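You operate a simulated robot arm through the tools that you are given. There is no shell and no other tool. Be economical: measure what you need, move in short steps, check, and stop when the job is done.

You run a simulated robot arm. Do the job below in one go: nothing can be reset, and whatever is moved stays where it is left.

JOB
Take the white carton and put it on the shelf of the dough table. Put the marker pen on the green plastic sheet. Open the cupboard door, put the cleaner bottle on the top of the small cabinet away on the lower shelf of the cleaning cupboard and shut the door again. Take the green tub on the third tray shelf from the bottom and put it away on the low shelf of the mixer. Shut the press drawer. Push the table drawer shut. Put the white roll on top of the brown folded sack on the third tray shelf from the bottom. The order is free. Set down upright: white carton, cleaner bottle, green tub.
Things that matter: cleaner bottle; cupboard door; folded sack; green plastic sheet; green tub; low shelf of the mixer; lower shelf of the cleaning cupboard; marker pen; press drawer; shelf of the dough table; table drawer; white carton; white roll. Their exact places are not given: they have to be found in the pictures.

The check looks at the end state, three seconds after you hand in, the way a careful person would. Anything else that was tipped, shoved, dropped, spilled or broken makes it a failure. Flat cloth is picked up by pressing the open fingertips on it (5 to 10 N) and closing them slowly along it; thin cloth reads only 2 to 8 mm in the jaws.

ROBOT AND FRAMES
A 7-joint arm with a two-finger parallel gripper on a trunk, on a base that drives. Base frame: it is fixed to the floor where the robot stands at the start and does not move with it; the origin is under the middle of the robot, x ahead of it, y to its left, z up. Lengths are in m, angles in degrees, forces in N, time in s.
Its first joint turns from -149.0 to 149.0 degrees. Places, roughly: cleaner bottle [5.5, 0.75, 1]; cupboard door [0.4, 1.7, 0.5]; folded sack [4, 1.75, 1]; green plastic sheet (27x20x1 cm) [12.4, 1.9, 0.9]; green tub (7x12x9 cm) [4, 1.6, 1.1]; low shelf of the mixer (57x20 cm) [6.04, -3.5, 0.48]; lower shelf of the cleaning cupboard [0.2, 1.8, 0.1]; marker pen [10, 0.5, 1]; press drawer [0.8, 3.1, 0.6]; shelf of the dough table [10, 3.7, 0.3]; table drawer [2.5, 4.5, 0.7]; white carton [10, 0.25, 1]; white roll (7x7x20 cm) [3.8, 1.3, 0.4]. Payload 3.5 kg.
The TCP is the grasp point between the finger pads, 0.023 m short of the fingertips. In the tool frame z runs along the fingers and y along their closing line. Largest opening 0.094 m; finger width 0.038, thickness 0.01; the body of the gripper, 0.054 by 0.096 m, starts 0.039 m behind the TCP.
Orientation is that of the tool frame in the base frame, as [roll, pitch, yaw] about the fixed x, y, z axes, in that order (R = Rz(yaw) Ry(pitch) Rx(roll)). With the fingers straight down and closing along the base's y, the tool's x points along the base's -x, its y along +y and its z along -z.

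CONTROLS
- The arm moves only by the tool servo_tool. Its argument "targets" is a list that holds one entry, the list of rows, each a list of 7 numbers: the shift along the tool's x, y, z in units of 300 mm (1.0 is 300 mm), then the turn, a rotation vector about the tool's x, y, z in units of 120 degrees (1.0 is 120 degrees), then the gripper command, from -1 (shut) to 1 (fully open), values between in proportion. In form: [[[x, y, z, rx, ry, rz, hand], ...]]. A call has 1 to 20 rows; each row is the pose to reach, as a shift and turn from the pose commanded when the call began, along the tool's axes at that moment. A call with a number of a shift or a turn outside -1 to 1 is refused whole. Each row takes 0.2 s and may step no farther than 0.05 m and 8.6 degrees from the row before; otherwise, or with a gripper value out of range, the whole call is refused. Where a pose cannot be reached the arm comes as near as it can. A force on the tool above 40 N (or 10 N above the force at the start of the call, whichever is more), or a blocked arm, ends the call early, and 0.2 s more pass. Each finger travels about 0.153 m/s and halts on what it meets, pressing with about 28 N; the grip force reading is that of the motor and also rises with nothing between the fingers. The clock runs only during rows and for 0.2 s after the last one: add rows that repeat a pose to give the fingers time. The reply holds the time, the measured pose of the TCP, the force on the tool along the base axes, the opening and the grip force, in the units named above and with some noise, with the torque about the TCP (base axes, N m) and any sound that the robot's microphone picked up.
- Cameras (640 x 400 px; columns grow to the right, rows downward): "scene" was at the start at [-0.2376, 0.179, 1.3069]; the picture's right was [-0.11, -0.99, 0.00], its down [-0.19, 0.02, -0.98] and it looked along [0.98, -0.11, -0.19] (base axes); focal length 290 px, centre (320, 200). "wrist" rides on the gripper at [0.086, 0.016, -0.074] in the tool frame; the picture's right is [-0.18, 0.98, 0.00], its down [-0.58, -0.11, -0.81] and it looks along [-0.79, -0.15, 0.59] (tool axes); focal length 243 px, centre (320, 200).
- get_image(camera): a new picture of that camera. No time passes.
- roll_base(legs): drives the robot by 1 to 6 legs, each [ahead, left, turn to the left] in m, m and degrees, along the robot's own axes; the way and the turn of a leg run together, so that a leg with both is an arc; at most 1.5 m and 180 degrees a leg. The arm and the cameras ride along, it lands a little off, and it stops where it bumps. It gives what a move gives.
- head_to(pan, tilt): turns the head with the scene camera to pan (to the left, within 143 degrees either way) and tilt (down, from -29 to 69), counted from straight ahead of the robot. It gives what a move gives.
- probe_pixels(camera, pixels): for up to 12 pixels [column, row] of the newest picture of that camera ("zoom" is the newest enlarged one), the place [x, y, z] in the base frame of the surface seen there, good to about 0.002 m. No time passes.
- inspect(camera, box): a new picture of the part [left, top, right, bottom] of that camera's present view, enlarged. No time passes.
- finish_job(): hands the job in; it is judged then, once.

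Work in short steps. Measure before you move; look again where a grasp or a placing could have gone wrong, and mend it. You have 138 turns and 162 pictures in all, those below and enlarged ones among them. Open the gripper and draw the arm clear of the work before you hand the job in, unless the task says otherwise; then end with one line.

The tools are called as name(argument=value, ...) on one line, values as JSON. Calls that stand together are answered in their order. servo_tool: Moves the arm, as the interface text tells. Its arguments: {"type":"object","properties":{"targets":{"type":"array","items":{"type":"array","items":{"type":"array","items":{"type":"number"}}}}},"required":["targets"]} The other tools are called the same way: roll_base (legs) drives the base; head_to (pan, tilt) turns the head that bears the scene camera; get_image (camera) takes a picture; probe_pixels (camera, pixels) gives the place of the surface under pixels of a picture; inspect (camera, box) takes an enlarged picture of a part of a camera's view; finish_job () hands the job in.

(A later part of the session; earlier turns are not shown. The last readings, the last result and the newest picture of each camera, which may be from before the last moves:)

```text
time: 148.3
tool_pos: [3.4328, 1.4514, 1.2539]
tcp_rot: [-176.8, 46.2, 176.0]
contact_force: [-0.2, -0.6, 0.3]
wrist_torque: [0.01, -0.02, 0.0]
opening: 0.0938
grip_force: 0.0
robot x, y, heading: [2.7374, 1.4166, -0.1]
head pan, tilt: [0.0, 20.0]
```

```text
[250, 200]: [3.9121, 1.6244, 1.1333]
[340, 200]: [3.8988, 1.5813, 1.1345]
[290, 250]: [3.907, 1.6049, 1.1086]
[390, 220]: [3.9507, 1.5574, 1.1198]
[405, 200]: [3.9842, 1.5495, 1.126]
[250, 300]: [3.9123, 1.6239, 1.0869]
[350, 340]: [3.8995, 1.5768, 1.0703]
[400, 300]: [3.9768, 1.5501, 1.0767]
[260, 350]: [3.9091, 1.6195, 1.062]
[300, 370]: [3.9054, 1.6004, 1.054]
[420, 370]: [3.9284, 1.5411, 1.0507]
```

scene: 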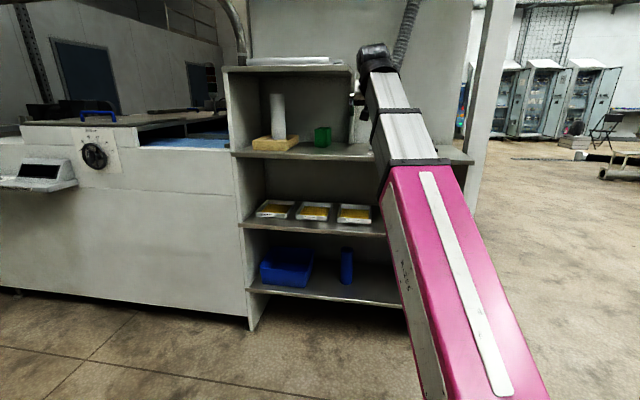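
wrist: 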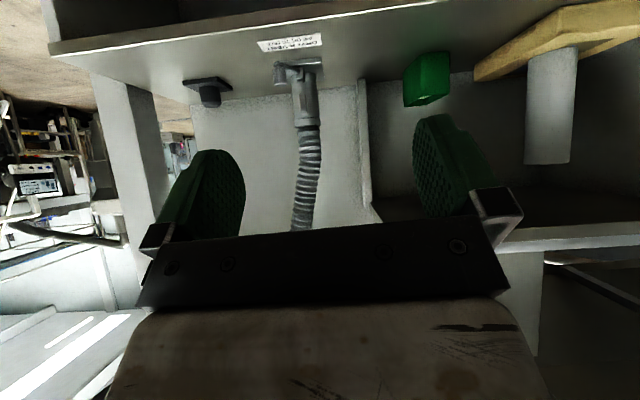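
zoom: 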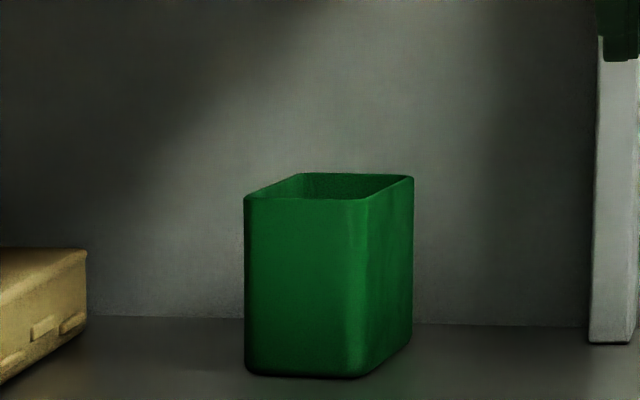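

The tub's long axis points about -15° with its front middle at (3.905,1.596), rim z 1.135. I drive nearer, turn the tool to -15° and 35° down, and lower before it.

roll_base(legs=[[0, 0.17, 0], [0.31, 0, 0]])

servo_tool(targets=[[[0, 0, 0, 0.016, -0.02, 0.016, 1], [0, 0, 0, 0.033, -0.04, 0.033, 1], [0, 0, 0, 0.05, -0.06, 0.05, 1], [0, 0, 0, 0.065, -0.083, 0.065, 1]]])

get_image(camera="scene")

get_image(camera="wrist")

```text
time: 151.4
tool_pos: [3.7451, 1.6188, 1.2535]
tcp_rot: [-176.8, 46.3, 176.1]
contact_force: [0.0, 0.0, -0.4]
wrist_torque: [0.01, 0.0, -0.01]
opening: 0.094
grip_force: 0.1
robot x, y, heading: [3.0483, 1.5807, -0.1]
head pan, tilt: [0.0, 20.0]
```

```text
time: 152.4
tool_pos: [3.7447, 1.619, 1.253]
tcp_rot: [-178.3, 56.7, 164.3]
contact_force: [0.5, 0.3, -0.3]
wrist_torque: [0.01, 0.03, 0.01]
opening: 0.0939
grip_force: 0.1
robot x, y, heading: [3.0508, 1.5803, -0.0]
head pan, tilt: [0.0, 20.0]
```

```text
93 pictures are left
```

scene: 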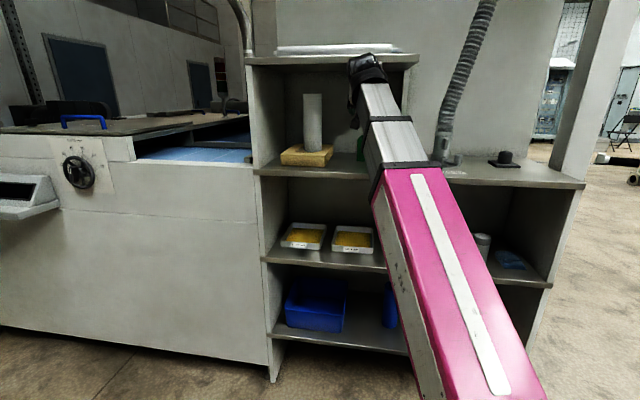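

```text
92 pictures are left
```

wrist: 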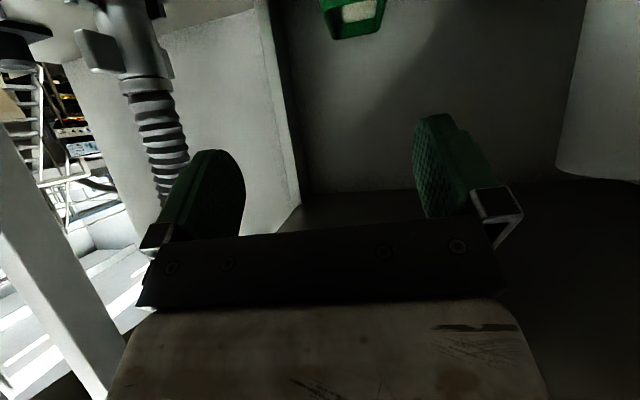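

Orientation is right (33° down, -15.7°). I go to the pre-grasp 12 cm before the tub and check.

servo_tool(targets=[[[0.07, 0.017, 0.11, 0, 0, 0, 1], [0.14, 0.034, 0.22, 0, 0, 0, 1], [0.21, 0.05, 0.33, 0, 0, 0, 1], [0.276, 0.067, 0.436, 0, 0, 0, 1]]])

get_image(camera="wrist")

probe_pixels(camera="wrist", pixels=[[300, 60], [360, 60], [330, 90], [260, 60], [390, 60]])

```text
time: 153.4
tool_pos: [3.8118, 1.6167, 1.1097]
tcp_rot: [-178.2, 56.7, 164.2]
contact_force: [-0.5, -0.4, -0.4]
wrist_torque: [-0.01, 0.01, 0.0]
opening: 0.0941
grip_force: 0.1
robot x, y, heading: [3.0515, 1.5818, 0.3]
head pan, tilt: [0.0, 20.0]
```

```text
91 pictures are left
```

wrist: 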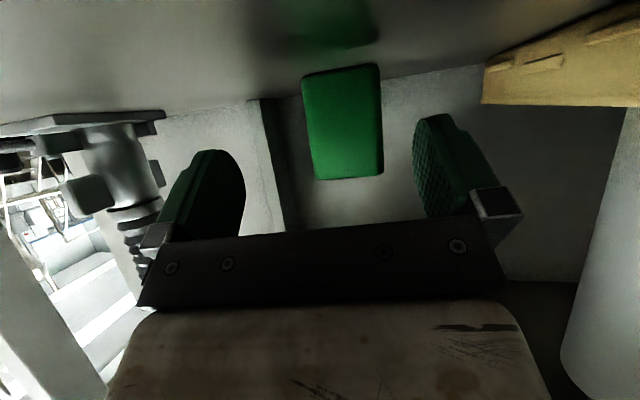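

```text
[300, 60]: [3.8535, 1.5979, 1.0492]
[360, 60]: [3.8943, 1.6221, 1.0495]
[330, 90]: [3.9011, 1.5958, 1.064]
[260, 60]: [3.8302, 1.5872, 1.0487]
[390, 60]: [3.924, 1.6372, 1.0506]
```

The tub is nearly centred between the pads; I check its front corners.

probe_pixels(camera="wrist", pixels=[[310, 120], [377, 120], [316, 160], [378, 160], [345, 140]])

```text
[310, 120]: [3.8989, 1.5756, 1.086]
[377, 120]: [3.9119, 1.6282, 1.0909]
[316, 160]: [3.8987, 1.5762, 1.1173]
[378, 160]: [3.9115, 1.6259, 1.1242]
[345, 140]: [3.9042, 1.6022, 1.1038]
```

Front middle is (3.905,1.601), so I shift 1 cm left, advance 11.8 cm level and close gently.

servo_tool(targets=[[[0, 0.033, 0, 0, 0, 0, 1], [-0.055, 0.033, 0.083, 0, 0, 0, 1], [-0.11, 0.033, 0.165, 0, 0, 0, 1], [-0.165, 0.033, 0.247, 0, 0, 0, 1], [-0.216, 0.033, 0.329, 0, 0, 0, 1], [-0.216, 0.033, 0.329, 0, 0, 0, 0.6], [-0.216, 0.033, 0.329, 0, 0, 0, 0.3], [-0.216, 0.033, 0.329, 0, 0, 0, 0], [-0.216, 0.033, 0.329, 0, 0, 0, 0]]])

get_image(camera="wrist")

```text
time: 155.4
tool_pos: [3.9267, 1.5924, 1.1116]
tcp_rot: [-178.2, 56.7, 164.2]
contact_force: [1.0, 0.2, 1.5]
wrist_torque: [0.08, -0.17, -0.02]
opening: 0.062
grip_force: 28.1
robot x, y, heading: [3.0481, 1.585, -0.3]
head pan, tilt: [0.0, 20.0]
```

```text
90 pictures are left
```

wrist: 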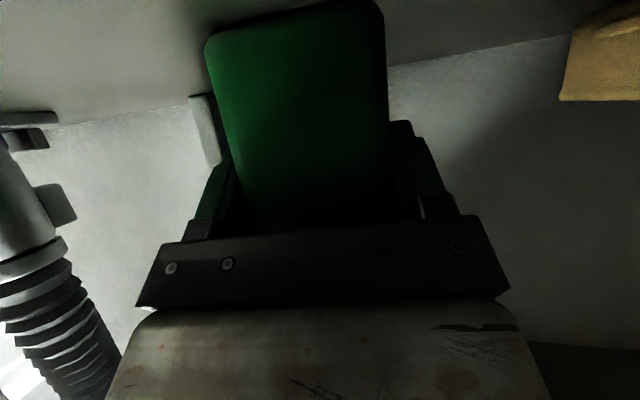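

Gripped at 62 mm. I lift it 4 cm and look at the tilt before backing out.

servo_tool(targets=[[[-0.03, 0, -0.02, 0, 0, 0, -0.1], [-0.07, 0, -0.046, 0, 0, 0, -0.1], [-0.115, 0, -0.075, 0, 0, 0, -0.1]]])

get_image(camera="wrist")

inspect(camera="scene", box=[270, 50, 430, 170])

```text
time: 156.2
tool_pos: [3.9279, 1.594, 1.1524]
tcp_rot: [-178.1, 56.6, 164.2]
contact_force: [1.0, -0.2, -4.0]
wrist_torque: [0.1, 0.1, -0.01]
opening: 0.0618
grip_force: 27.7
robot x, y, heading: [3.0495, 1.5842, -0.2]
head pan, tilt: [0.0, 20.0]
```

```text
89 pictures are left
```

wrist: 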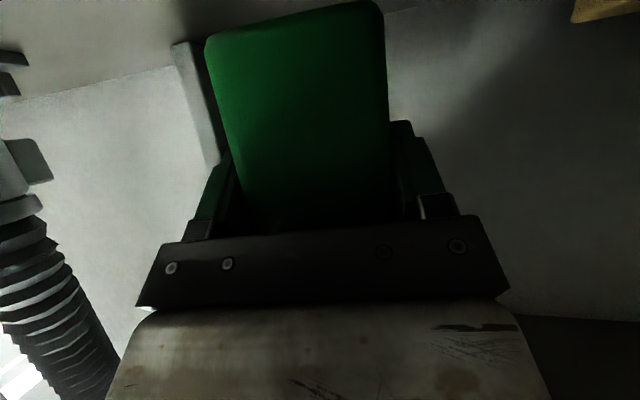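

```text
3.33 times, centred on (350, 110) of scene
```

zoom: 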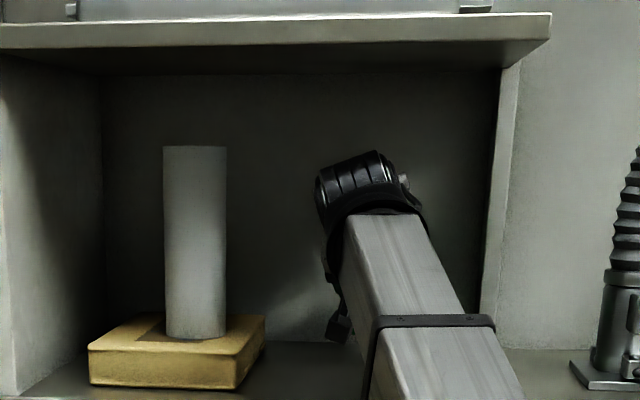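

The tub is level in the grip (about 0.4 kg). I back out, turn toward the mixer's side and look.

roll_base(legs=[[-0.5, 0, 0], [0, 0, -60]])

head_to(pan=15, tilt=15)

get_image(camera="scene")

probe_pixels(camera="scene", pixels=[[300, 330], [200, 300], [100, 280], [240, 240], [300, 240]])

```text
time: 161.9
tool_pos: [2.978, 0.8185, 1.1543]
tcp_rot: [-178.2, 56.7, 102.7]
contact_force: [-1.4, -1.1, -3.6]
wrist_torque: [0.14, 0.02, 0.03]
opening: 0.0617
grip_force: 28.1
robot x, y, heading: [2.5525, 1.5853, -61.6]
head pan, tilt: [0.0, 20.0]
```

```text
time: 162.7
tool_pos: [2.9799, 0.8169, 1.1526]
tcp_rot: [-178.3, 56.6, 102.7]
contact_force: [-0.5, -0.6, -4.1]
wrist_torque: [0.14, 0.02, 0.0]
opening: 0.0614
grip_force: 28.4
robot x, y, heading: [2.5498, 1.5873, -61.6]
head pan, tilt: [15.0, 15.0]
```

```text
87 pictures are left
```

scene: 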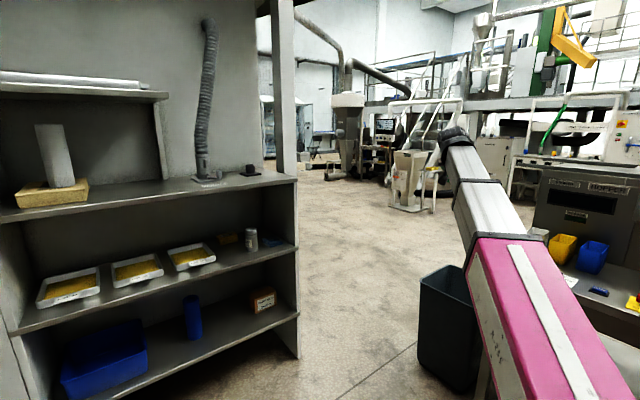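

```text
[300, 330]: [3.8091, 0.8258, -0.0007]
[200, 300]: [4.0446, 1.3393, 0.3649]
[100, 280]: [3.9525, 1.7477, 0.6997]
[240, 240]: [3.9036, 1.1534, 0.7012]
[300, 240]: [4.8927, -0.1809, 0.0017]
```

I measure the black bin, the shelf end and the hopper for a safe way through, and zoom at the mixer direction.

probe_pixels(camera="scene", pixels=[[421, 280], [420, 350], [440, 268], [465, 385], [298, 345], [297, 190], [405, 205], [432, 205], [350, 170], [490, 300], [420, 345], [330, 165]])

inspect(camera="scene", box=[290, 80, 530, 230])

head_to(pan=-50, tilt=30)

get_image(camera="scene")

```text
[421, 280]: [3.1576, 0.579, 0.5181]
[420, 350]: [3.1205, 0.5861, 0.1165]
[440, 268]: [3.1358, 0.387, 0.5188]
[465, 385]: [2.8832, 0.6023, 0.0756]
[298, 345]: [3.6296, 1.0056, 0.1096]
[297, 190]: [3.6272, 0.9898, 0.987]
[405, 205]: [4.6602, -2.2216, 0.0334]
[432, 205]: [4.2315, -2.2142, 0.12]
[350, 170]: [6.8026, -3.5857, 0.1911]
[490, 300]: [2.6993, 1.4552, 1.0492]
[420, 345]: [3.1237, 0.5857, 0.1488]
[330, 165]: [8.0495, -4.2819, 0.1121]
```

```text
2.67 times, centred on (410, 155) of scene
```

zoom: 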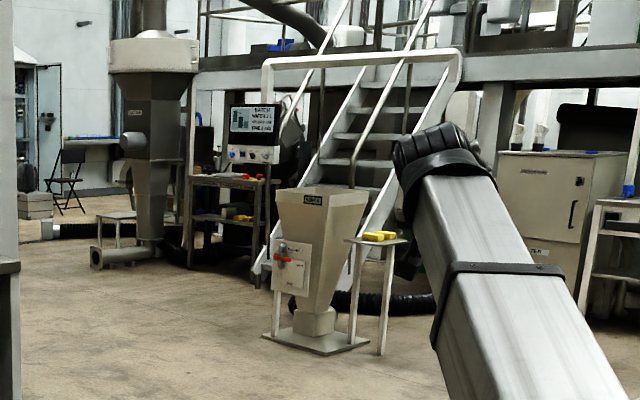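

```text
time: 164.0
tool_pos: [2.9791, 0.8188, 1.1527]
tcp_rot: [-178.2, 56.6, 102.7]
contact_force: [-0.4, -0.3, -3.1]
wrist_torque: [0.14, 0.01, -0.04]
opening: 0.062
grip_force: 28.0
robot x, y, heading: [2.5523, 1.5822, -61.6]
head pan, tilt: [-50.0, 30.0]
```

```text
85 pictures are left
```

scene: 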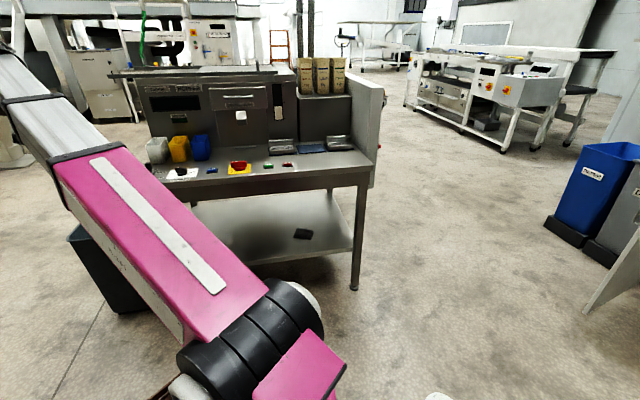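

The gap between bin and shelf is too tight (0.64 m), so I go round the west side of the jog bench, keeping the arm pointing south. First I move back to y≈2 and strafe west.

roll_base(legs=[[-0.5, 0, 0], [0, 0, -28.4], [0, -0.93, 0]])

head_to(pan=0, tilt=35)

get_image(camera="scene")

probe_pixels(camera="scene", pixels=[[302, 312], [60, 200], [100, 250], [500, 250], [560, 200]])

```text
time: 172.9
tool_pos: [1.3824, 1.1586, 1.1535]
tcp_rot: [-178.2, 56.7, 74.5]
contact_force: [0.1, -0.5, -2.9]
wrist_torque: [0.08, -0.06, -0.04]
opening: 0.0619
grip_force: 28.5
robot x, y, heading: [1.3698, 2.0377, -90.0]
head pan, tilt: [-50.0, 30.0]
```

```text
time: 174.1
tool_pos: [1.3827, 1.1593, 1.1542]
tcp_rot: [-178.2, 56.6, 74.5]
contact_force: [0.9, -0.7, -2.6]
wrist_torque: [0.1, -0.04, 0.01]
opening: 0.0619
grip_force: 27.7
robot x, y, heading: [1.3689, 2.0357, -90.1]
head pan, tilt: [0.0, 35.0]
```

```text
84 pictures are left
```

scene: 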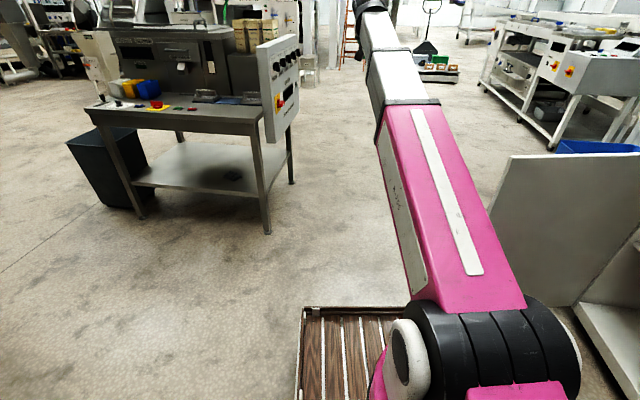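

```text
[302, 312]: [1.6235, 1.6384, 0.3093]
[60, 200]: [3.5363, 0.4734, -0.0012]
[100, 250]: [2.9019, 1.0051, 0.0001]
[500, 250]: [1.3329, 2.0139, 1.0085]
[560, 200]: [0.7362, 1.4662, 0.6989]
```

The way south is clear along x≈1.34. I drive on and turn east beyond the bench.

roll_base(legs=[[0, -0.03, 0], [1.45, 0, 0], [1.45, 0, 0], [0, 0, 90], [1.5, 0, 0], [1.5, 0, 0]])

head_to(pan=-40, tilt=15)

get_image(camera="scene")

```text
time: 206.3
tool_pos: [5.3136, -0.7187, 1.1532]
tcp_rot: [-178.2, 56.6, 165.8]
contact_force: [-0.6, -0.3, -2.7]
wrist_torque: [0.04, 0.08, -0.02]
opening: 0.0617
grip_force: 27.6
robot x, y, heading: [4.4351, -0.7549, 1.6]
head pan, tilt: [0.0, 35.0]
```

```text
time: 207.4
tool_pos: [5.3142, -0.7182, 1.1529]
tcp_rot: [-178.2, 56.7, 165.9]
contact_force: [0.7, -0.3, -3.8]
wrist_torque: [0.04, 0.11, 0.0]
opening: 0.0616
grip_force: 27.7
robot x, y, heading: [4.4391, -0.7542, 1.6]
head pan, tilt: [-40.0, 15.0]
```

```text
83 pictures are left
```

scene: 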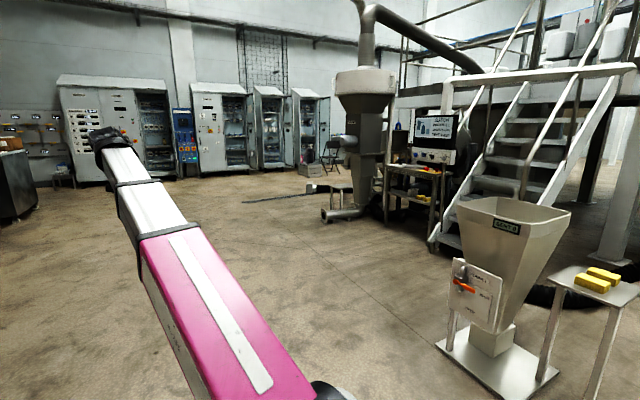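

The mixer's stand with a low shelf seems to be at (412,195). I zoom and probe.

inspect(camera="scene", box=[320, 90, 480, 240])

probe_pixels(camera="scene", pixels=[[405, 193], [432, 200], [388, 193], [412, 202], [410, 168], [387, 215], [433, 240], [445, 165], [340, 212], [450, 345], [540, 285]])

```text
2.67 times, centred on (400, 165) of scene
```

zoom: 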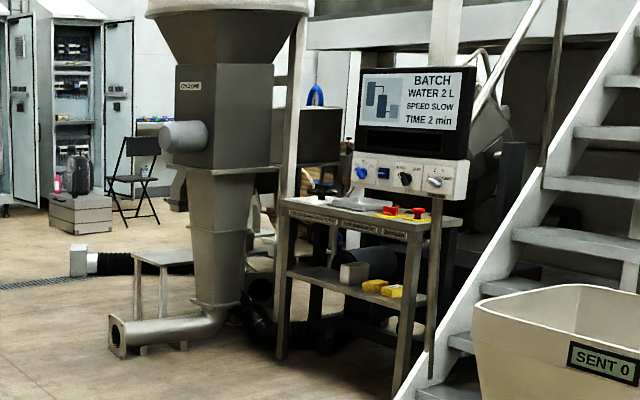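

```text
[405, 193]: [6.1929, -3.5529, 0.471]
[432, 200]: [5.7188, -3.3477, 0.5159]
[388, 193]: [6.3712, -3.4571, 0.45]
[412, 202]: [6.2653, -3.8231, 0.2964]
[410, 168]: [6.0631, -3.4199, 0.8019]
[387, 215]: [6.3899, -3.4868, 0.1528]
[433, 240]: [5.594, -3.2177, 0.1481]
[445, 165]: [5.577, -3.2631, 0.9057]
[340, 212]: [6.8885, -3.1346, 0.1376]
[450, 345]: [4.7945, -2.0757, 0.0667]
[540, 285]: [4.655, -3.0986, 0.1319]
```

The low shelf (z≈0.47) lies between the legs near (6.39,-3.47) and (5.6,-3.22), with a white block and yellow items on it. I drive nearer to see free space.

roll_base(legs=[[1.5, 0, 0], [0, 0, -102], [1.1, 0, 0]])

head_to(pan=0, tilt=25)

get_image(camera="scene")

```text
time: 224.3
tool_pos: [5.7089, -2.6501, 1.1535]
tcp_rot: [-178.3, 56.7, 66.6]
contact_force: [-0.5, 0.6, -3.2]
wrist_torque: [0.1, -0.06, 0.01]
opening: 0.0619
grip_force: 28.1
robot x, y, heading: [5.816, -1.7778, -97.9]
head pan, tilt: [-40.0, 15.0]
```

```text
time: 225.4
tool_pos: [5.7086, -2.6502, 1.1541]
tcp_rot: [-178.2, 56.6, 66.6]
contact_force: [-0.2, 0.1, -3.8]
wrist_torque: [0.12, -0.07, 0.01]
opening: 0.0618
grip_force: 28.2
robot x, y, heading: [5.8161, -1.7799, -97.9]
head pan, tilt: [0.0, 25.0]
```

```text
81 pictures are left
```

scene: 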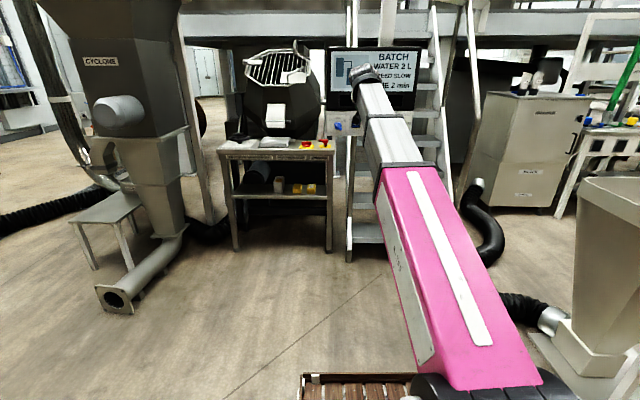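

inspect(camera="scene", box=[200, 110, 360, 270])

probe_pixels(camera="zoom", pixels=[[150, 205], [200, 205], [240, 205], [130, 215], [330, 210], [400, 205], [430, 195], [460, 205], [500, 210], [200, 185], [130, 360], [100, 200]])

```text
2.50 times, centred on (280, 190) of scene
```

zoom: 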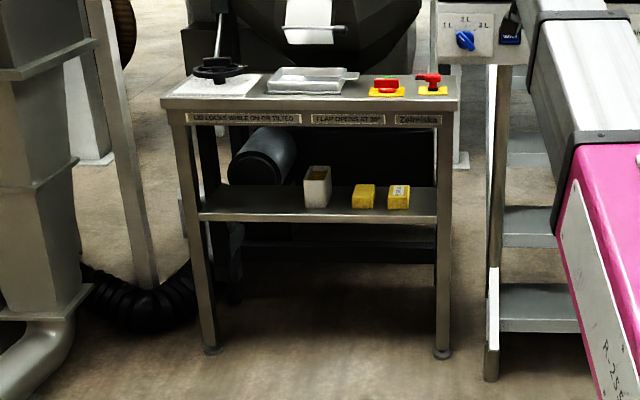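

```text
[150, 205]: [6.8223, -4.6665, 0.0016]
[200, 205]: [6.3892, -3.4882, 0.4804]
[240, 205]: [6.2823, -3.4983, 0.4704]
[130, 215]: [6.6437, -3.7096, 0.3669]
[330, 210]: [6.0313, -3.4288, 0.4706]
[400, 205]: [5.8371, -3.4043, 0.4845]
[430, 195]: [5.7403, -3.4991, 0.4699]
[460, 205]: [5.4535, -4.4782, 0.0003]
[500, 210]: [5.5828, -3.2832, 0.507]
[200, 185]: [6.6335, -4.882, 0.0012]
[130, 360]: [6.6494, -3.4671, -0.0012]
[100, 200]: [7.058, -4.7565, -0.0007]
```

The free stretch is between the left leg and the white tub (zoom 205–300, row 205). I probe the neighbours more exactly.

probe_pixels(camera="zoom", pixels=[[308, 190], [326, 195], [318, 205], [260, 165], [240, 175], [285, 150], [215, 218], [420, 220], [250, 192], [280, 195], [255, 210], [192, 150]])

```text
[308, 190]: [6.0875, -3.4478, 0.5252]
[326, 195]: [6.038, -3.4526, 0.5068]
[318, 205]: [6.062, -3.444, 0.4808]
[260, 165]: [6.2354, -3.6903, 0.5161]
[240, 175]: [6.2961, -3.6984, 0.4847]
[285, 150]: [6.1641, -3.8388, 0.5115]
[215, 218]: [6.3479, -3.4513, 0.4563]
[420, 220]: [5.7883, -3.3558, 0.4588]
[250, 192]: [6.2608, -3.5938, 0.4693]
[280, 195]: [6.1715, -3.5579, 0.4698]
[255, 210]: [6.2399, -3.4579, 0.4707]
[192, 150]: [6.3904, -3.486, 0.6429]
```

Shelf front runs from (6.348,-3.451) to (5.788,-3.356), top z 0.470. I check the cyclone's pipe and stool near my way.

probe_pixels(camera="scene", pixels=[[98, 295], [130, 312], [133, 285], [95, 265], [130, 262], [142, 215], [75, 222], [180, 240]])

servo_tool(targets=[[[0.1, 0, 0.06, -0.016, 0, -0.01, -0.1], [0.2, 0, 0.12, -0.032, 0, -0.021, -0.1], [0.3, 0, 0.19, -0.048, 0, -0.031, -0.1], [0.4, 0, 0.26, -0.064, 0, -0.042, -0.1], [0.5, 0, 0.33, -0.08, 0, -0.052, -0.1], [0.6, 0, 0.39, -0.096, 0, -0.063, -0.1], [0.7, 0, 0.46, -0.096, 0, -0.063, -0.1], [0.8, 0, 0.52, -0.096, 0, -0.063, -0.1]]])

```text
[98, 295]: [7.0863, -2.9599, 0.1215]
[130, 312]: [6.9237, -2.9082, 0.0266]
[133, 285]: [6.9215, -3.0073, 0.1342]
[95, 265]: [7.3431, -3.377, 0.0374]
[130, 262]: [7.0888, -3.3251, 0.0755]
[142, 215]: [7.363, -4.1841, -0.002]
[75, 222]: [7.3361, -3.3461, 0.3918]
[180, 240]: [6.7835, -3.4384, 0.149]
```

```text
time: 227.2
tool_pos: [5.7057, -2.6476, 0.8687]
tcp_rot: [-178.3, 56.4, 80.3]
contact_force: [-0.2, -0.8, -3.0]
wrist_torque: [0.1, -0.03, 0.0]
opening: 0.0621
grip_force: 27.6
robot x, y, heading: [5.815, -1.773, -97.9]
head pan, tilt: [0.0, 25.0]
```

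The pipe is clear of my way. I lower on to z≈0.56 and move the base before the free stretch.

servo_tool(targets=[[[0.106, 0, 0.07, 0, 0, 0, -0.1], [0.212, 0, 0.14, 0, 0, 0, -0.1], [0.319, 0, 0.209, 0, 0, 0, -0.1], [0.425, 0, 0.279, 0, 0, 0, -0.1], [0.531, 0, 0.349, 0, 0, 0, -0.1], [0.637, 0, 0.419, 0, 0, 0, -0.1], [0.744, 0, 0.488, 0, 0, 0, -0.1], [0.85, 0, 0.558, 0, 0, 0, -0.1]]])

roll_base(legs=[[0, 0.63, 0], [0.46, 0, 0]])

get_image(camera="scene")

get_image(camera="wrist")

```text
time: 229.0
tool_pos: [5.7014, -2.647, 0.5624]
tcp_rot: [-178.3, 56.4, 80.1]
contact_force: [0.4, 0.2, -3.1]
wrist_torque: [0.14, -0.06, 0.0]
opening: 0.0616
grip_force: 27.9
robot x, y, heading: [5.8128, -1.7817, -97.8]
head pan, tilt: [0.0, 25.0]
```

```text
time: 234.9
tool_pos: [6.2346, -3.187, 0.5632]
tcp_rot: [-178.4, 56.4, 78.4]
contact_force: [0.4, 0.2, -2.5]
wrist_torque: [0.16, -0.03, 0.01]
opening: 0.0621
grip_force: 28.3
robot x, y, heading: [6.3746, -2.3214, -99.5]
head pan, tilt: [0.0, 25.0]
```

```text
79 pictures are left
```

scene: 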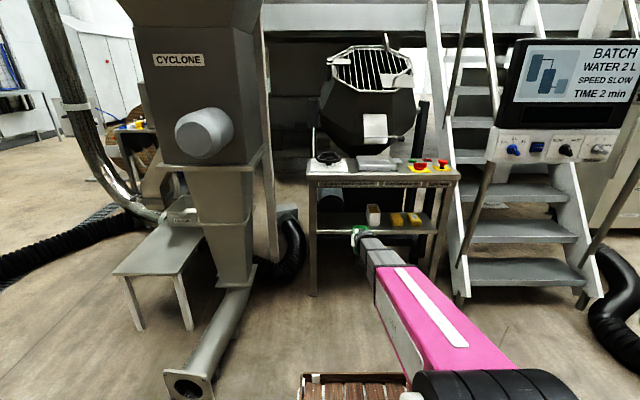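

```text
78 pictures are left
```

wrist: 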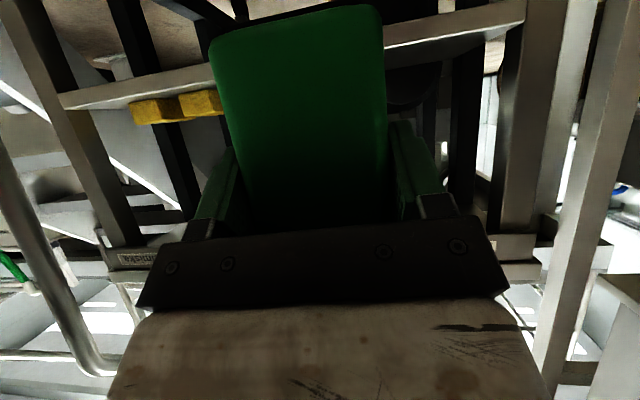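

The tub hangs straight before the free stretch. I shift 4.6 cm left and drive it in over the shelf.

roll_base(legs=[[0, 0.048, 0], [0.3, 0, 0]])

inspect(camera="scene", box=[270, 140, 470, 300])

get_image(camera="wrist")

```text
time: 237.5
tool_pos: [6.2371, -3.5006, 0.5629]
tcp_rot: [-178.3, 56.4, 78.8]
contact_force: [-0.4, -0.4, -3.6]
wrist_torque: [0.16, -0.02, 0.02]
opening: 0.0616
grip_force: 28.1
robot x, y, heading: [6.3753, -2.6366, -99.3]
head pan, tilt: [0.0, 25.0]
```

```text
2.50 times, centred on (370, 220) of scene
```

zoom: 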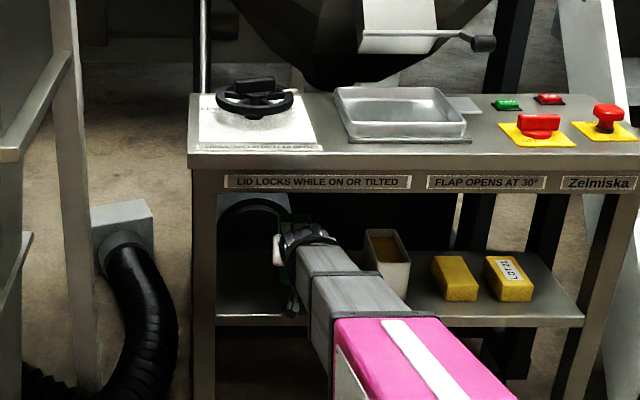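

```text
76 pictures are left
```

wrist: 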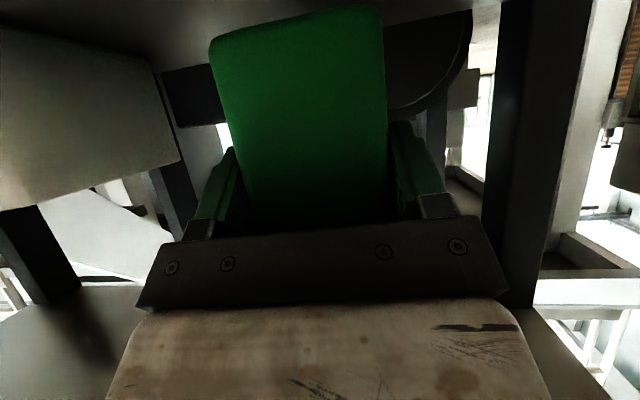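

The tub is over the shelf, 4–16 cm in. I lower it 3 cm to touch.

servo_tool(targets=[[[0.03, 0, 0.02, 0, 0, 0, -0.1], [0.056, 0, 0.037, 0, 0, 0, -0.1], [0.075, 0, 0.05, 0, 0, 0, -0.1], [0.085, 0, 0.0565, 0, 0, 0, -0.1]]])

```text
time: 238.5
tool_pos: [6.2374, -3.498, 0.5321]
tcp_rot: [-178.3, 56.5, 78.8]
contact_force: [-1.3, 3.2, 8.3]
wrist_torque: [-0.94, -0.04, -0.12]
opening: 0.0621
grip_force: 28.0
robot x, y, heading: [6.373, -2.6358, -99.2]
head pan, tilt: [0.0, 25.0]
```

Contact with 8 N. I open the hand and back out along the tool's level direction.

servo_tool(targets=[[[0.085, 0, 0.0565, 0, 0, 0, 0.4], [0.085, 0, 0.0565, 0, 0, 0, 0.8], [0.085, 0, 0.0565, 0, 0, 0, 1], [0.085, 0, 0.0565, 0, 0, 0, 1]]])

get_image(camera="wrist")

```text
time: 239.5
tool_pos: [6.2371, -3.4992, 0.5012]
tcp_rot: [-178.4, 56.4, 78.7]
contact_force: [-0.4, -0.9, -0.3]
wrist_torque: [0.0, -0.01, -0.01]
opening: 0.0939
grip_force: 0.1
robot x, y, heading: [6.3755, -2.6322, -99.3]
head pan, tilt: [0.0, 25.0]
```

```text
75 pictures are left
```

wrist: 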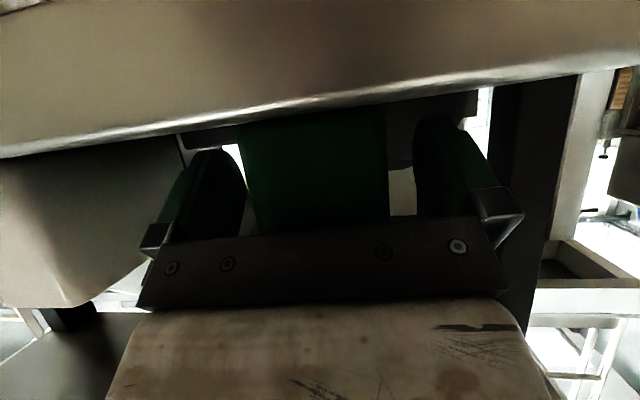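

I mistakenly repeated the shift, so the hand went 3 cm lower, without any contact force. I raise it back and retreat level.

servo_tool(targets=[[[-0.04, 0, -0.027, 0, 0, 0, 1], [-0.085, 0, -0.0565, 0, 0, 0, 1], [0, 0, -0.18, 0, 0, 0, 1], [0.08, 0, -0.3, 0, 0, 0, 1], [0.16, 0, -0.42, 0, 0, 0, 1]]])

roll_base(legs=[[-0.5, 0, 0]])

inspect(camera="scene", box=[240, 100, 440, 240])

```text
time: 240.7
tool_pos: [6.2662, -3.3679, 0.532]
tcp_rot: [-178.2, 56.4, 78.8]
contact_force: [0.5, 1.0, 0.6]
wrist_torque: [0.04, 0.0, 0.04]
opening: 0.094
grip_force: 0.0
robot x, y, heading: [6.3748, -2.6337, -99.2]
head pan, tilt: [0.0, 25.0]
```

```text
time: 243.7
tool_pos: [6.3459, -2.8749, 0.5316]
tcp_rot: [-178.3, 56.4, 78.9]
contact_force: [0.6, 0.2, -0.2]
wrist_torque: [0.03, 0.01, -0.04]
opening: 0.0943
grip_force: 0.1
robot x, y, heading: [6.4533, -2.1408, -99.2]
head pan, tilt: [0.0, 25.0]
```

```text
2.86 times, centred on (340, 170) of scene
```

zoom: 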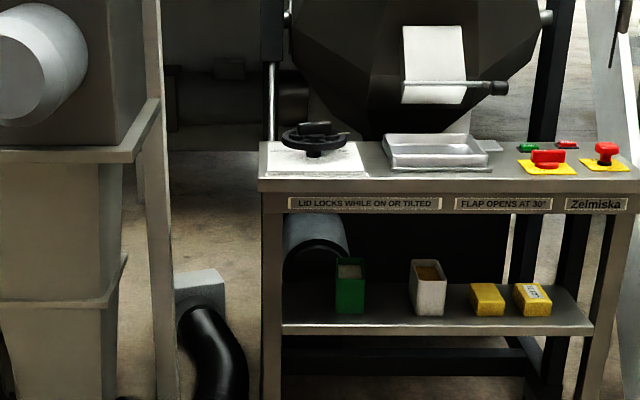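

The green tub stands upright on the low shelf. I raise the arm and turn the tool down for travel, then drive toward the place of the carton and pen.

servo_tool(targets=[[[-0.1, 0, -0.066, 0, 0.059, 0, 1], [-0.2, 0, -0.132, 0, 0.118, 0, 1], [-0.3, 0, -0.199, 0, 0.177, 0, 1], [-0.4, 0, -0.265, 0, 0.236, 0, 1], [-0.5, 0, -0.33, 0, 0.295, 0, 1], [-0.6, 0, -0.398, 0, 0.354, 0, 1], [-0.7, 0, -0.464, 0, 0.413, 0, 1], [-0.8, 0, -0.53, 0, 0.47, 0, 1], [-0.92, 0, -0.61, 0, 0.47, 0, 1], [-1.0, 0, -0.66, 0, 0.47, 0, 1]]])

roll_base(legs=[[-0.6, 0, 0], [0, 0, 99]])

head_to(pan=12, tilt=8)

get_image(camera="scene")

head_to(pan=80, tilt=15)

get_image(camera="scene")

```text
time: 245.9
tool_pos: [6.3521, -2.8792, 0.8938]
tcp_rot: [-179.2, -0.1, 77.5]
contact_force: [0.6, 0.7, 0.0]
wrist_torque: [0.0, 0.0, 0.01]
opening: 0.0941
grip_force: 0.1
robot x, y, heading: [6.4556, -2.1396, -99.1]
head pan, tilt: [0.0, 25.0]
```

```text
time: 253.5
tool_pos: [7.2909, -1.5103, 0.8942]
tcp_rot: [-179.0, 0.0, 177.6]
contact_force: [0.2, 0.4, -1.1]
wrist_torque: [0.02, 0.0, 0.02]
opening: 0.0943
grip_force: 0.0
robot x, y, heading: [6.5468, -1.5381, 1.1]
head pan, tilt: [0.0, 25.0]
```

```text
time: 254.3
tool_pos: [7.2908, -1.5087, 0.8937]
tcp_rot: [-179.0, 0.1, 177.6]
contact_force: [-0.5, 0.3, -0.1]
wrist_torque: [-0.01, -0.03, -0.02]
opening: 0.0941
grip_force: 0.0
robot x, y, heading: [6.5433, -1.538, 1.2]
head pan, tilt: [12.0, 8.0]
```

```text
73 pictures are left
```

scene: 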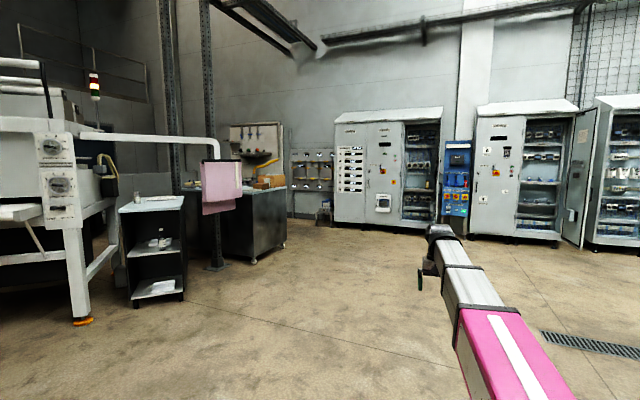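

```text
time: 255.7
tool_pos: [7.292, -1.509, 0.8932]
tcp_rot: [-179.0, 0.1, 177.7]
contact_force: [0.7, 0.5, -0.2]
wrist_torque: [-0.03, 0.02, -0.01]
opening: 0.0939
grip_force: 0.1
robot x, y, heading: [6.546, -1.5423, 1.0]
head pan, tilt: [80.0, 15.0]
```

```text
72 pictures are left
```

scene: 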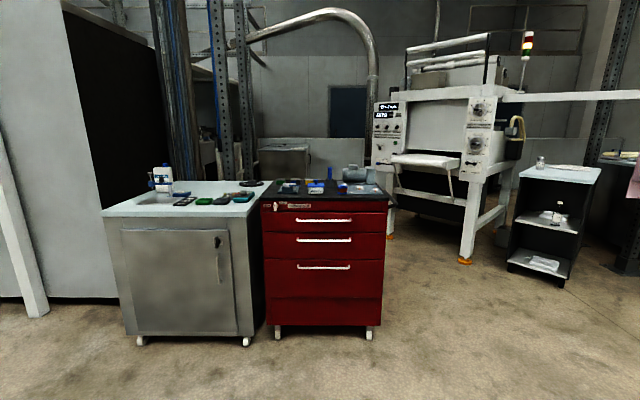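

The bottle is on the metal cabinet at (160,180). I look again toward the dark bench and probe its extent.

probe_pixels(camera="scene", pixels=[[160, 185], [160, 196], [245, 340], [138, 342], [140, 195], [560, 280]])

head_to(pan=25, tilt=8)

inspect(camera="scene", box=[240, 110, 440, 260])

get_image(camera="scene")

```text
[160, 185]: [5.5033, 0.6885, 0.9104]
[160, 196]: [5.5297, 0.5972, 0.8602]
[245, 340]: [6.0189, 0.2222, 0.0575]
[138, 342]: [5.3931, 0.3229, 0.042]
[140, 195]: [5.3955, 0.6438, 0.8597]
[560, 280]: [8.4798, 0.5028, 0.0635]
```

```text
time: 256.9
tool_pos: [7.2915, -1.5085, 0.8921]
tcp_rot: [-179.0, 0.0, 177.6]
contact_force: [0.5, 0.4, 0.6]
wrist_torque: [-0.03, -0.02, -0.01]
opening: 0.0942
grip_force: 0.0
robot x, y, heading: [6.5468, -1.5388, 1.0]
head pan, tilt: [25.0, 8.0]
```

```text
2.67 times, centred on (340, 185) of scene
```

zoom: 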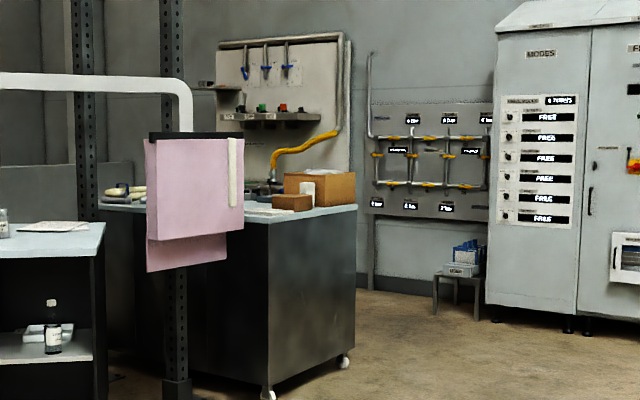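

```text
70 pictures are left
```

scene: 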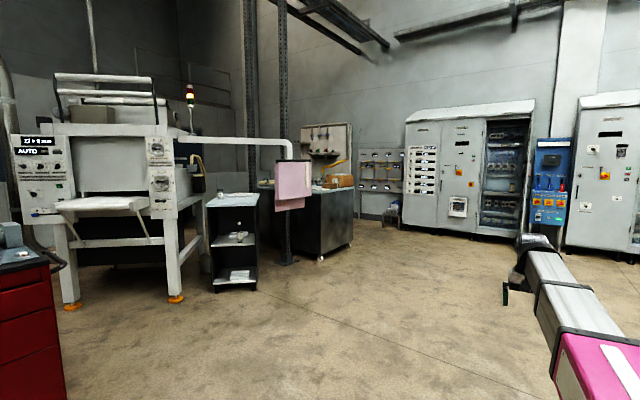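

probe_pixels(camera="scene", pixels=[[321, 258], [350, 240], [285, 262], [295, 187], [340, 188], [354, 186], [318, 190], [333, 180], [355, 182], [245, 290], [390, 222]])

roll_base(legs=[[1.5, 0, 0], [0.9, 0.35, 0], [0, 0, 55]])

head_to(pan=0, tilt=20)

get_image(camera="scene")

```text
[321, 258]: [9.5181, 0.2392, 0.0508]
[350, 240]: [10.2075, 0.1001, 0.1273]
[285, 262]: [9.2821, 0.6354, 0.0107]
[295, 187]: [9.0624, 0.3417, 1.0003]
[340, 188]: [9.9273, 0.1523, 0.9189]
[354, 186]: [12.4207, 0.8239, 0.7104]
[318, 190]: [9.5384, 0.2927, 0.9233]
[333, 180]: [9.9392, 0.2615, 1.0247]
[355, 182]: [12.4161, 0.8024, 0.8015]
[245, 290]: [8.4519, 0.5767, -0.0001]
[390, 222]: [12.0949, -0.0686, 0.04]
```

```text
time: 271.3
tool_pos: [9.3616, -0.6324, 0.8928]
tcp_rot: [-179.0, 0.1, -130.6]
contact_force: [0.0, 0.3, -0.5]
wrist_torque: [0.01, 0.0, 0.03]
opening: 0.0943
grip_force: 0.1
robot x, y, heading: [8.9223, -1.2379, 52.7]
head pan, tilt: [25.0, 8.0]
```

```text
time: 272.2
tool_pos: [9.3614, -0.6326, 0.8932]
tcp_rot: [-179.0, 0.0, -130.7]
contact_force: [0.5, 0.2, -0.2]
wrist_torque: [-0.03, 0.0, -0.01]
opening: 0.0938
grip_force: 0.0
robot x, y, heading: [8.927, -1.2336, 52.9]
head pan, tilt: [0.0, 20.0]
```

```text
69 pictures are left
```

scene: 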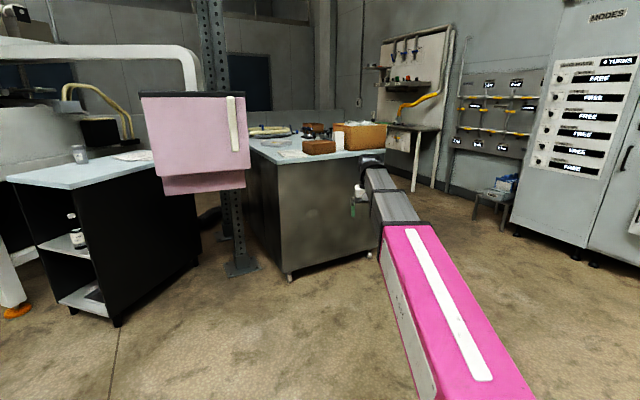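

I zoom on the bench top to find the carton and pen.

inspect(camera="scene", box=[240, 110, 400, 210])

probe_pixels(camera="zoom", pixels=[[395, 125], [395, 110], [315, 150], [100, 165], [550, 165], [160, 180], [230, 130], [320, 75], [200, 165], [480, 130]])

```text
4.00 times, centred on (320, 160) of scene
```

zoom: 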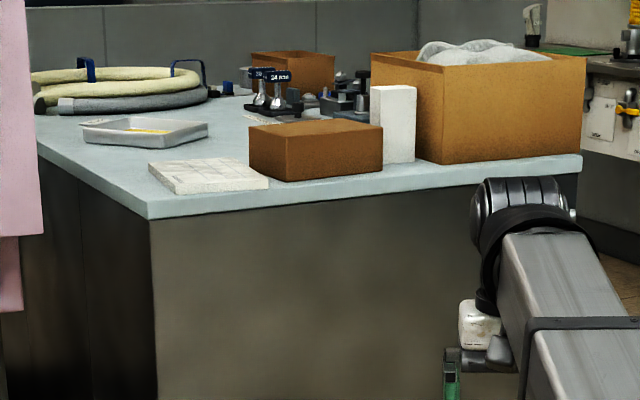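

```text
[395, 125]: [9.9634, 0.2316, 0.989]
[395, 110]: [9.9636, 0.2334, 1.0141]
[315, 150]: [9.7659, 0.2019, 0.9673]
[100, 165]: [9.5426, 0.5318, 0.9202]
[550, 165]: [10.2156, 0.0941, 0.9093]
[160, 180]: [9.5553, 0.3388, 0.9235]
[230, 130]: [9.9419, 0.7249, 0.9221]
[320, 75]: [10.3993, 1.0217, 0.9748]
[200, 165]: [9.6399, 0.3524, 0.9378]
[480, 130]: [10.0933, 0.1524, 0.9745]
```

The white carton stands at (9.963,0.232), top about z 1.04, beside the big box. I drive in front of it at a distance and look closer for its sides and the pen.

roll_base(legs=[[0.665, -0.407, 0], [0, 0, 22]])

servo_tool(targets=[[[-0.05, 0, -0.14, 0, 0, 0, 0], [-0.1, 0, -0.28, 0, 0, 0, 0], [-0.15, 0, -0.42, 0, 0, 0, 0], [-0.2, 0, -0.56, 0, 0, 0, 0], [-0.2, 0, -0.7, 0, 0, 0, 0]]])

head_to(pan=5, tilt=15)

get_image(camera="scene")

get_image(camera="wrist")

```text
time: 277.5
tool_pos: [9.8333, -0.2439, 0.8937]
tcp_rot: [-179.0, 0.0, -109.7]
contact_force: [0.5, 0.3, 0.2]
wrist_torque: [-0.04, 0.03, 0.01]
opening: 0.0942
grip_force: 0.1
robot x, y, heading: [9.6388, -0.9642, 73.7]
head pan, tilt: [0.0, 20.0]
```

```text
time: 278.8
tool_pos: [9.8481, -0.1825, 1.0993]
tcp_rot: [-179.2, 0.8, -109.7]
contact_force: [1.3, 4.9, -8.8]
wrist_torque: [0.42, -0.2, -0.07]
opening: 0.0471
grip_force: 0.0
robot x, y, heading: [9.6394, -0.964, 73.6]
head pan, tilt: [0.0, 20.0]
stopped in row 5: the force on the tool passed its limit at 57 N (the readings are from after the stop); the commanded pose is now the measured one
```

```text
time: 279.4
tool_pos: [9.8468, -0.182, 1.1001]
tcp_rot: [-178.9, 1.0, -109.7]
contact_force: [2.1, 7.5, -16.9]
wrist_torque: [0.97, -0.54, -0.09]
opening: 0.0469
grip_force: 0.1
robot x, y, heading: [9.635, -0.9653, 73.6]
head pan, tilt: [5.0, 15.0]
```

```text
67 pictures are left
```

scene: 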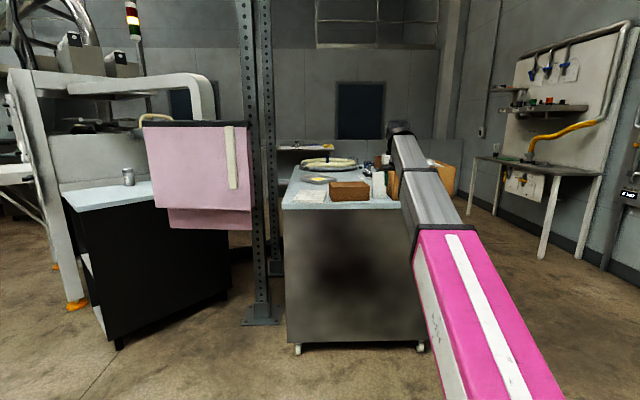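

```text
66 pictures are left
```

wrist: 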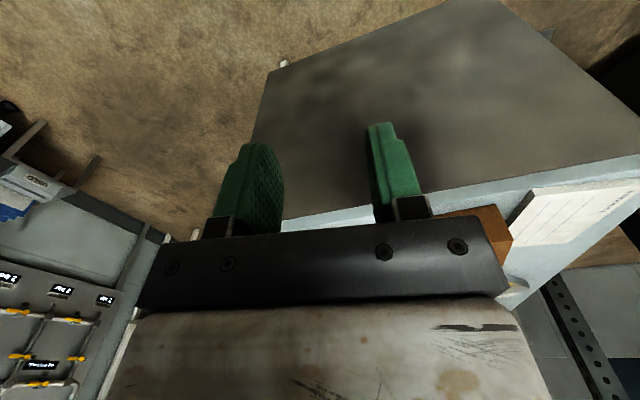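

The hand touched its own forearm again at that height. I tilt the tool to about 40° below level, which frees it, and zoom on the carton.

servo_tool(targets=[[[-0.03, 0, 0.02, 0, -0.06, 0, 0], [-0.06, 0, 0.02, 0, -0.12, 0, 0], [-0.06, 0, 0, 0, -0.18, 0, 0.5], [-0.06, 0, -0.04, 0, -0.24, 0, 1], [-0.06, 0, -0.08, 0, -0.3, 0, 1], [-0.06, 0, -0.1, 0, -0.36, 0, 1], [-0.06, 0, -0.1, 0, -0.42, 0, 1]]])

inspect(camera="scene", box=[270, 140, 430, 220])

get_image(camera="wrist")

```text
time: 281.0
tool_pos: [9.8539, -0.1658, 1.1299]
tcp_rot: [-178.4, 51.3, -108.5]
contact_force: [-0.1, -0.1, -0.1]
wrist_torque: [-0.03, 0.01, 0.0]
opening: 0.0942
grip_force: 0.3
robot x, y, heading: [9.6412, -0.9655, 73.6]
head pan, tilt: [5.0, 15.0]
```

```text
4.00 times, centred on (350, 180) of scene
```

zoom: 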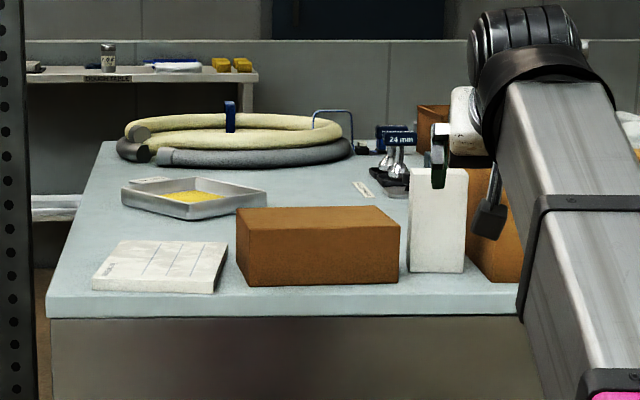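

```text
64 pictures are left
```

wrist: 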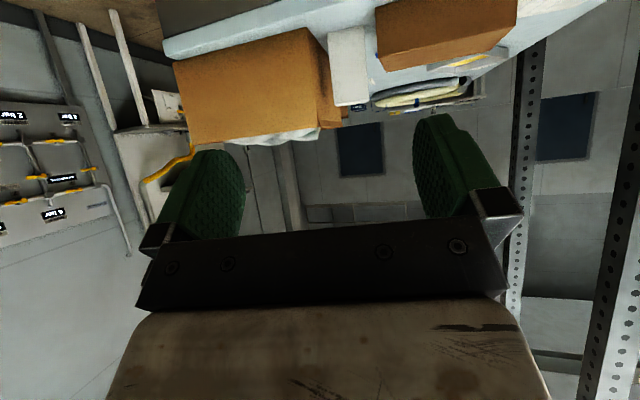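

probe_pixels(camera="zoom", pixels=[[412, 200], [460, 200], [412, 260], [462, 265], [436, 172], [466, 200], [395, 230], [390, 280], [475, 260], [480, 200], [438, 230], [470, 220]])

probe_pixels(camera="wrist", pixels=[[335, 40], [362, 40], [340, 95], [360, 95], [320, 60], [345, 60], [380, 40], [325, 100], [345, 103], [310, 110]])

```text
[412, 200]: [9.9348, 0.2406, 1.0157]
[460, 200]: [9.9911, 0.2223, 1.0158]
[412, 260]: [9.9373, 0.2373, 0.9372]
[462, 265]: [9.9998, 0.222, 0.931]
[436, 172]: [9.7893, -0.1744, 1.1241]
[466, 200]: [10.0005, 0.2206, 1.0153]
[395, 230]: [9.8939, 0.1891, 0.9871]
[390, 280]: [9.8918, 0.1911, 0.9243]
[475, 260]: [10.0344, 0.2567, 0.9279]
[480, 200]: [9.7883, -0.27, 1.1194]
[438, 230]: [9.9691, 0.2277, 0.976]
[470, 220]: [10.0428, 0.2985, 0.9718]
```

```text
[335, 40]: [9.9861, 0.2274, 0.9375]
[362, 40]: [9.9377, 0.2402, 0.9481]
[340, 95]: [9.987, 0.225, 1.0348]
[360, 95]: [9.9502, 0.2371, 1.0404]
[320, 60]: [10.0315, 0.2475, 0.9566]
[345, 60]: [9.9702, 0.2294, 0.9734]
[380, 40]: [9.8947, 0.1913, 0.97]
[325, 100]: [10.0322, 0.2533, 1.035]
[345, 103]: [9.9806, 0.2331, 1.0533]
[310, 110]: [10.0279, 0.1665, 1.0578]
```

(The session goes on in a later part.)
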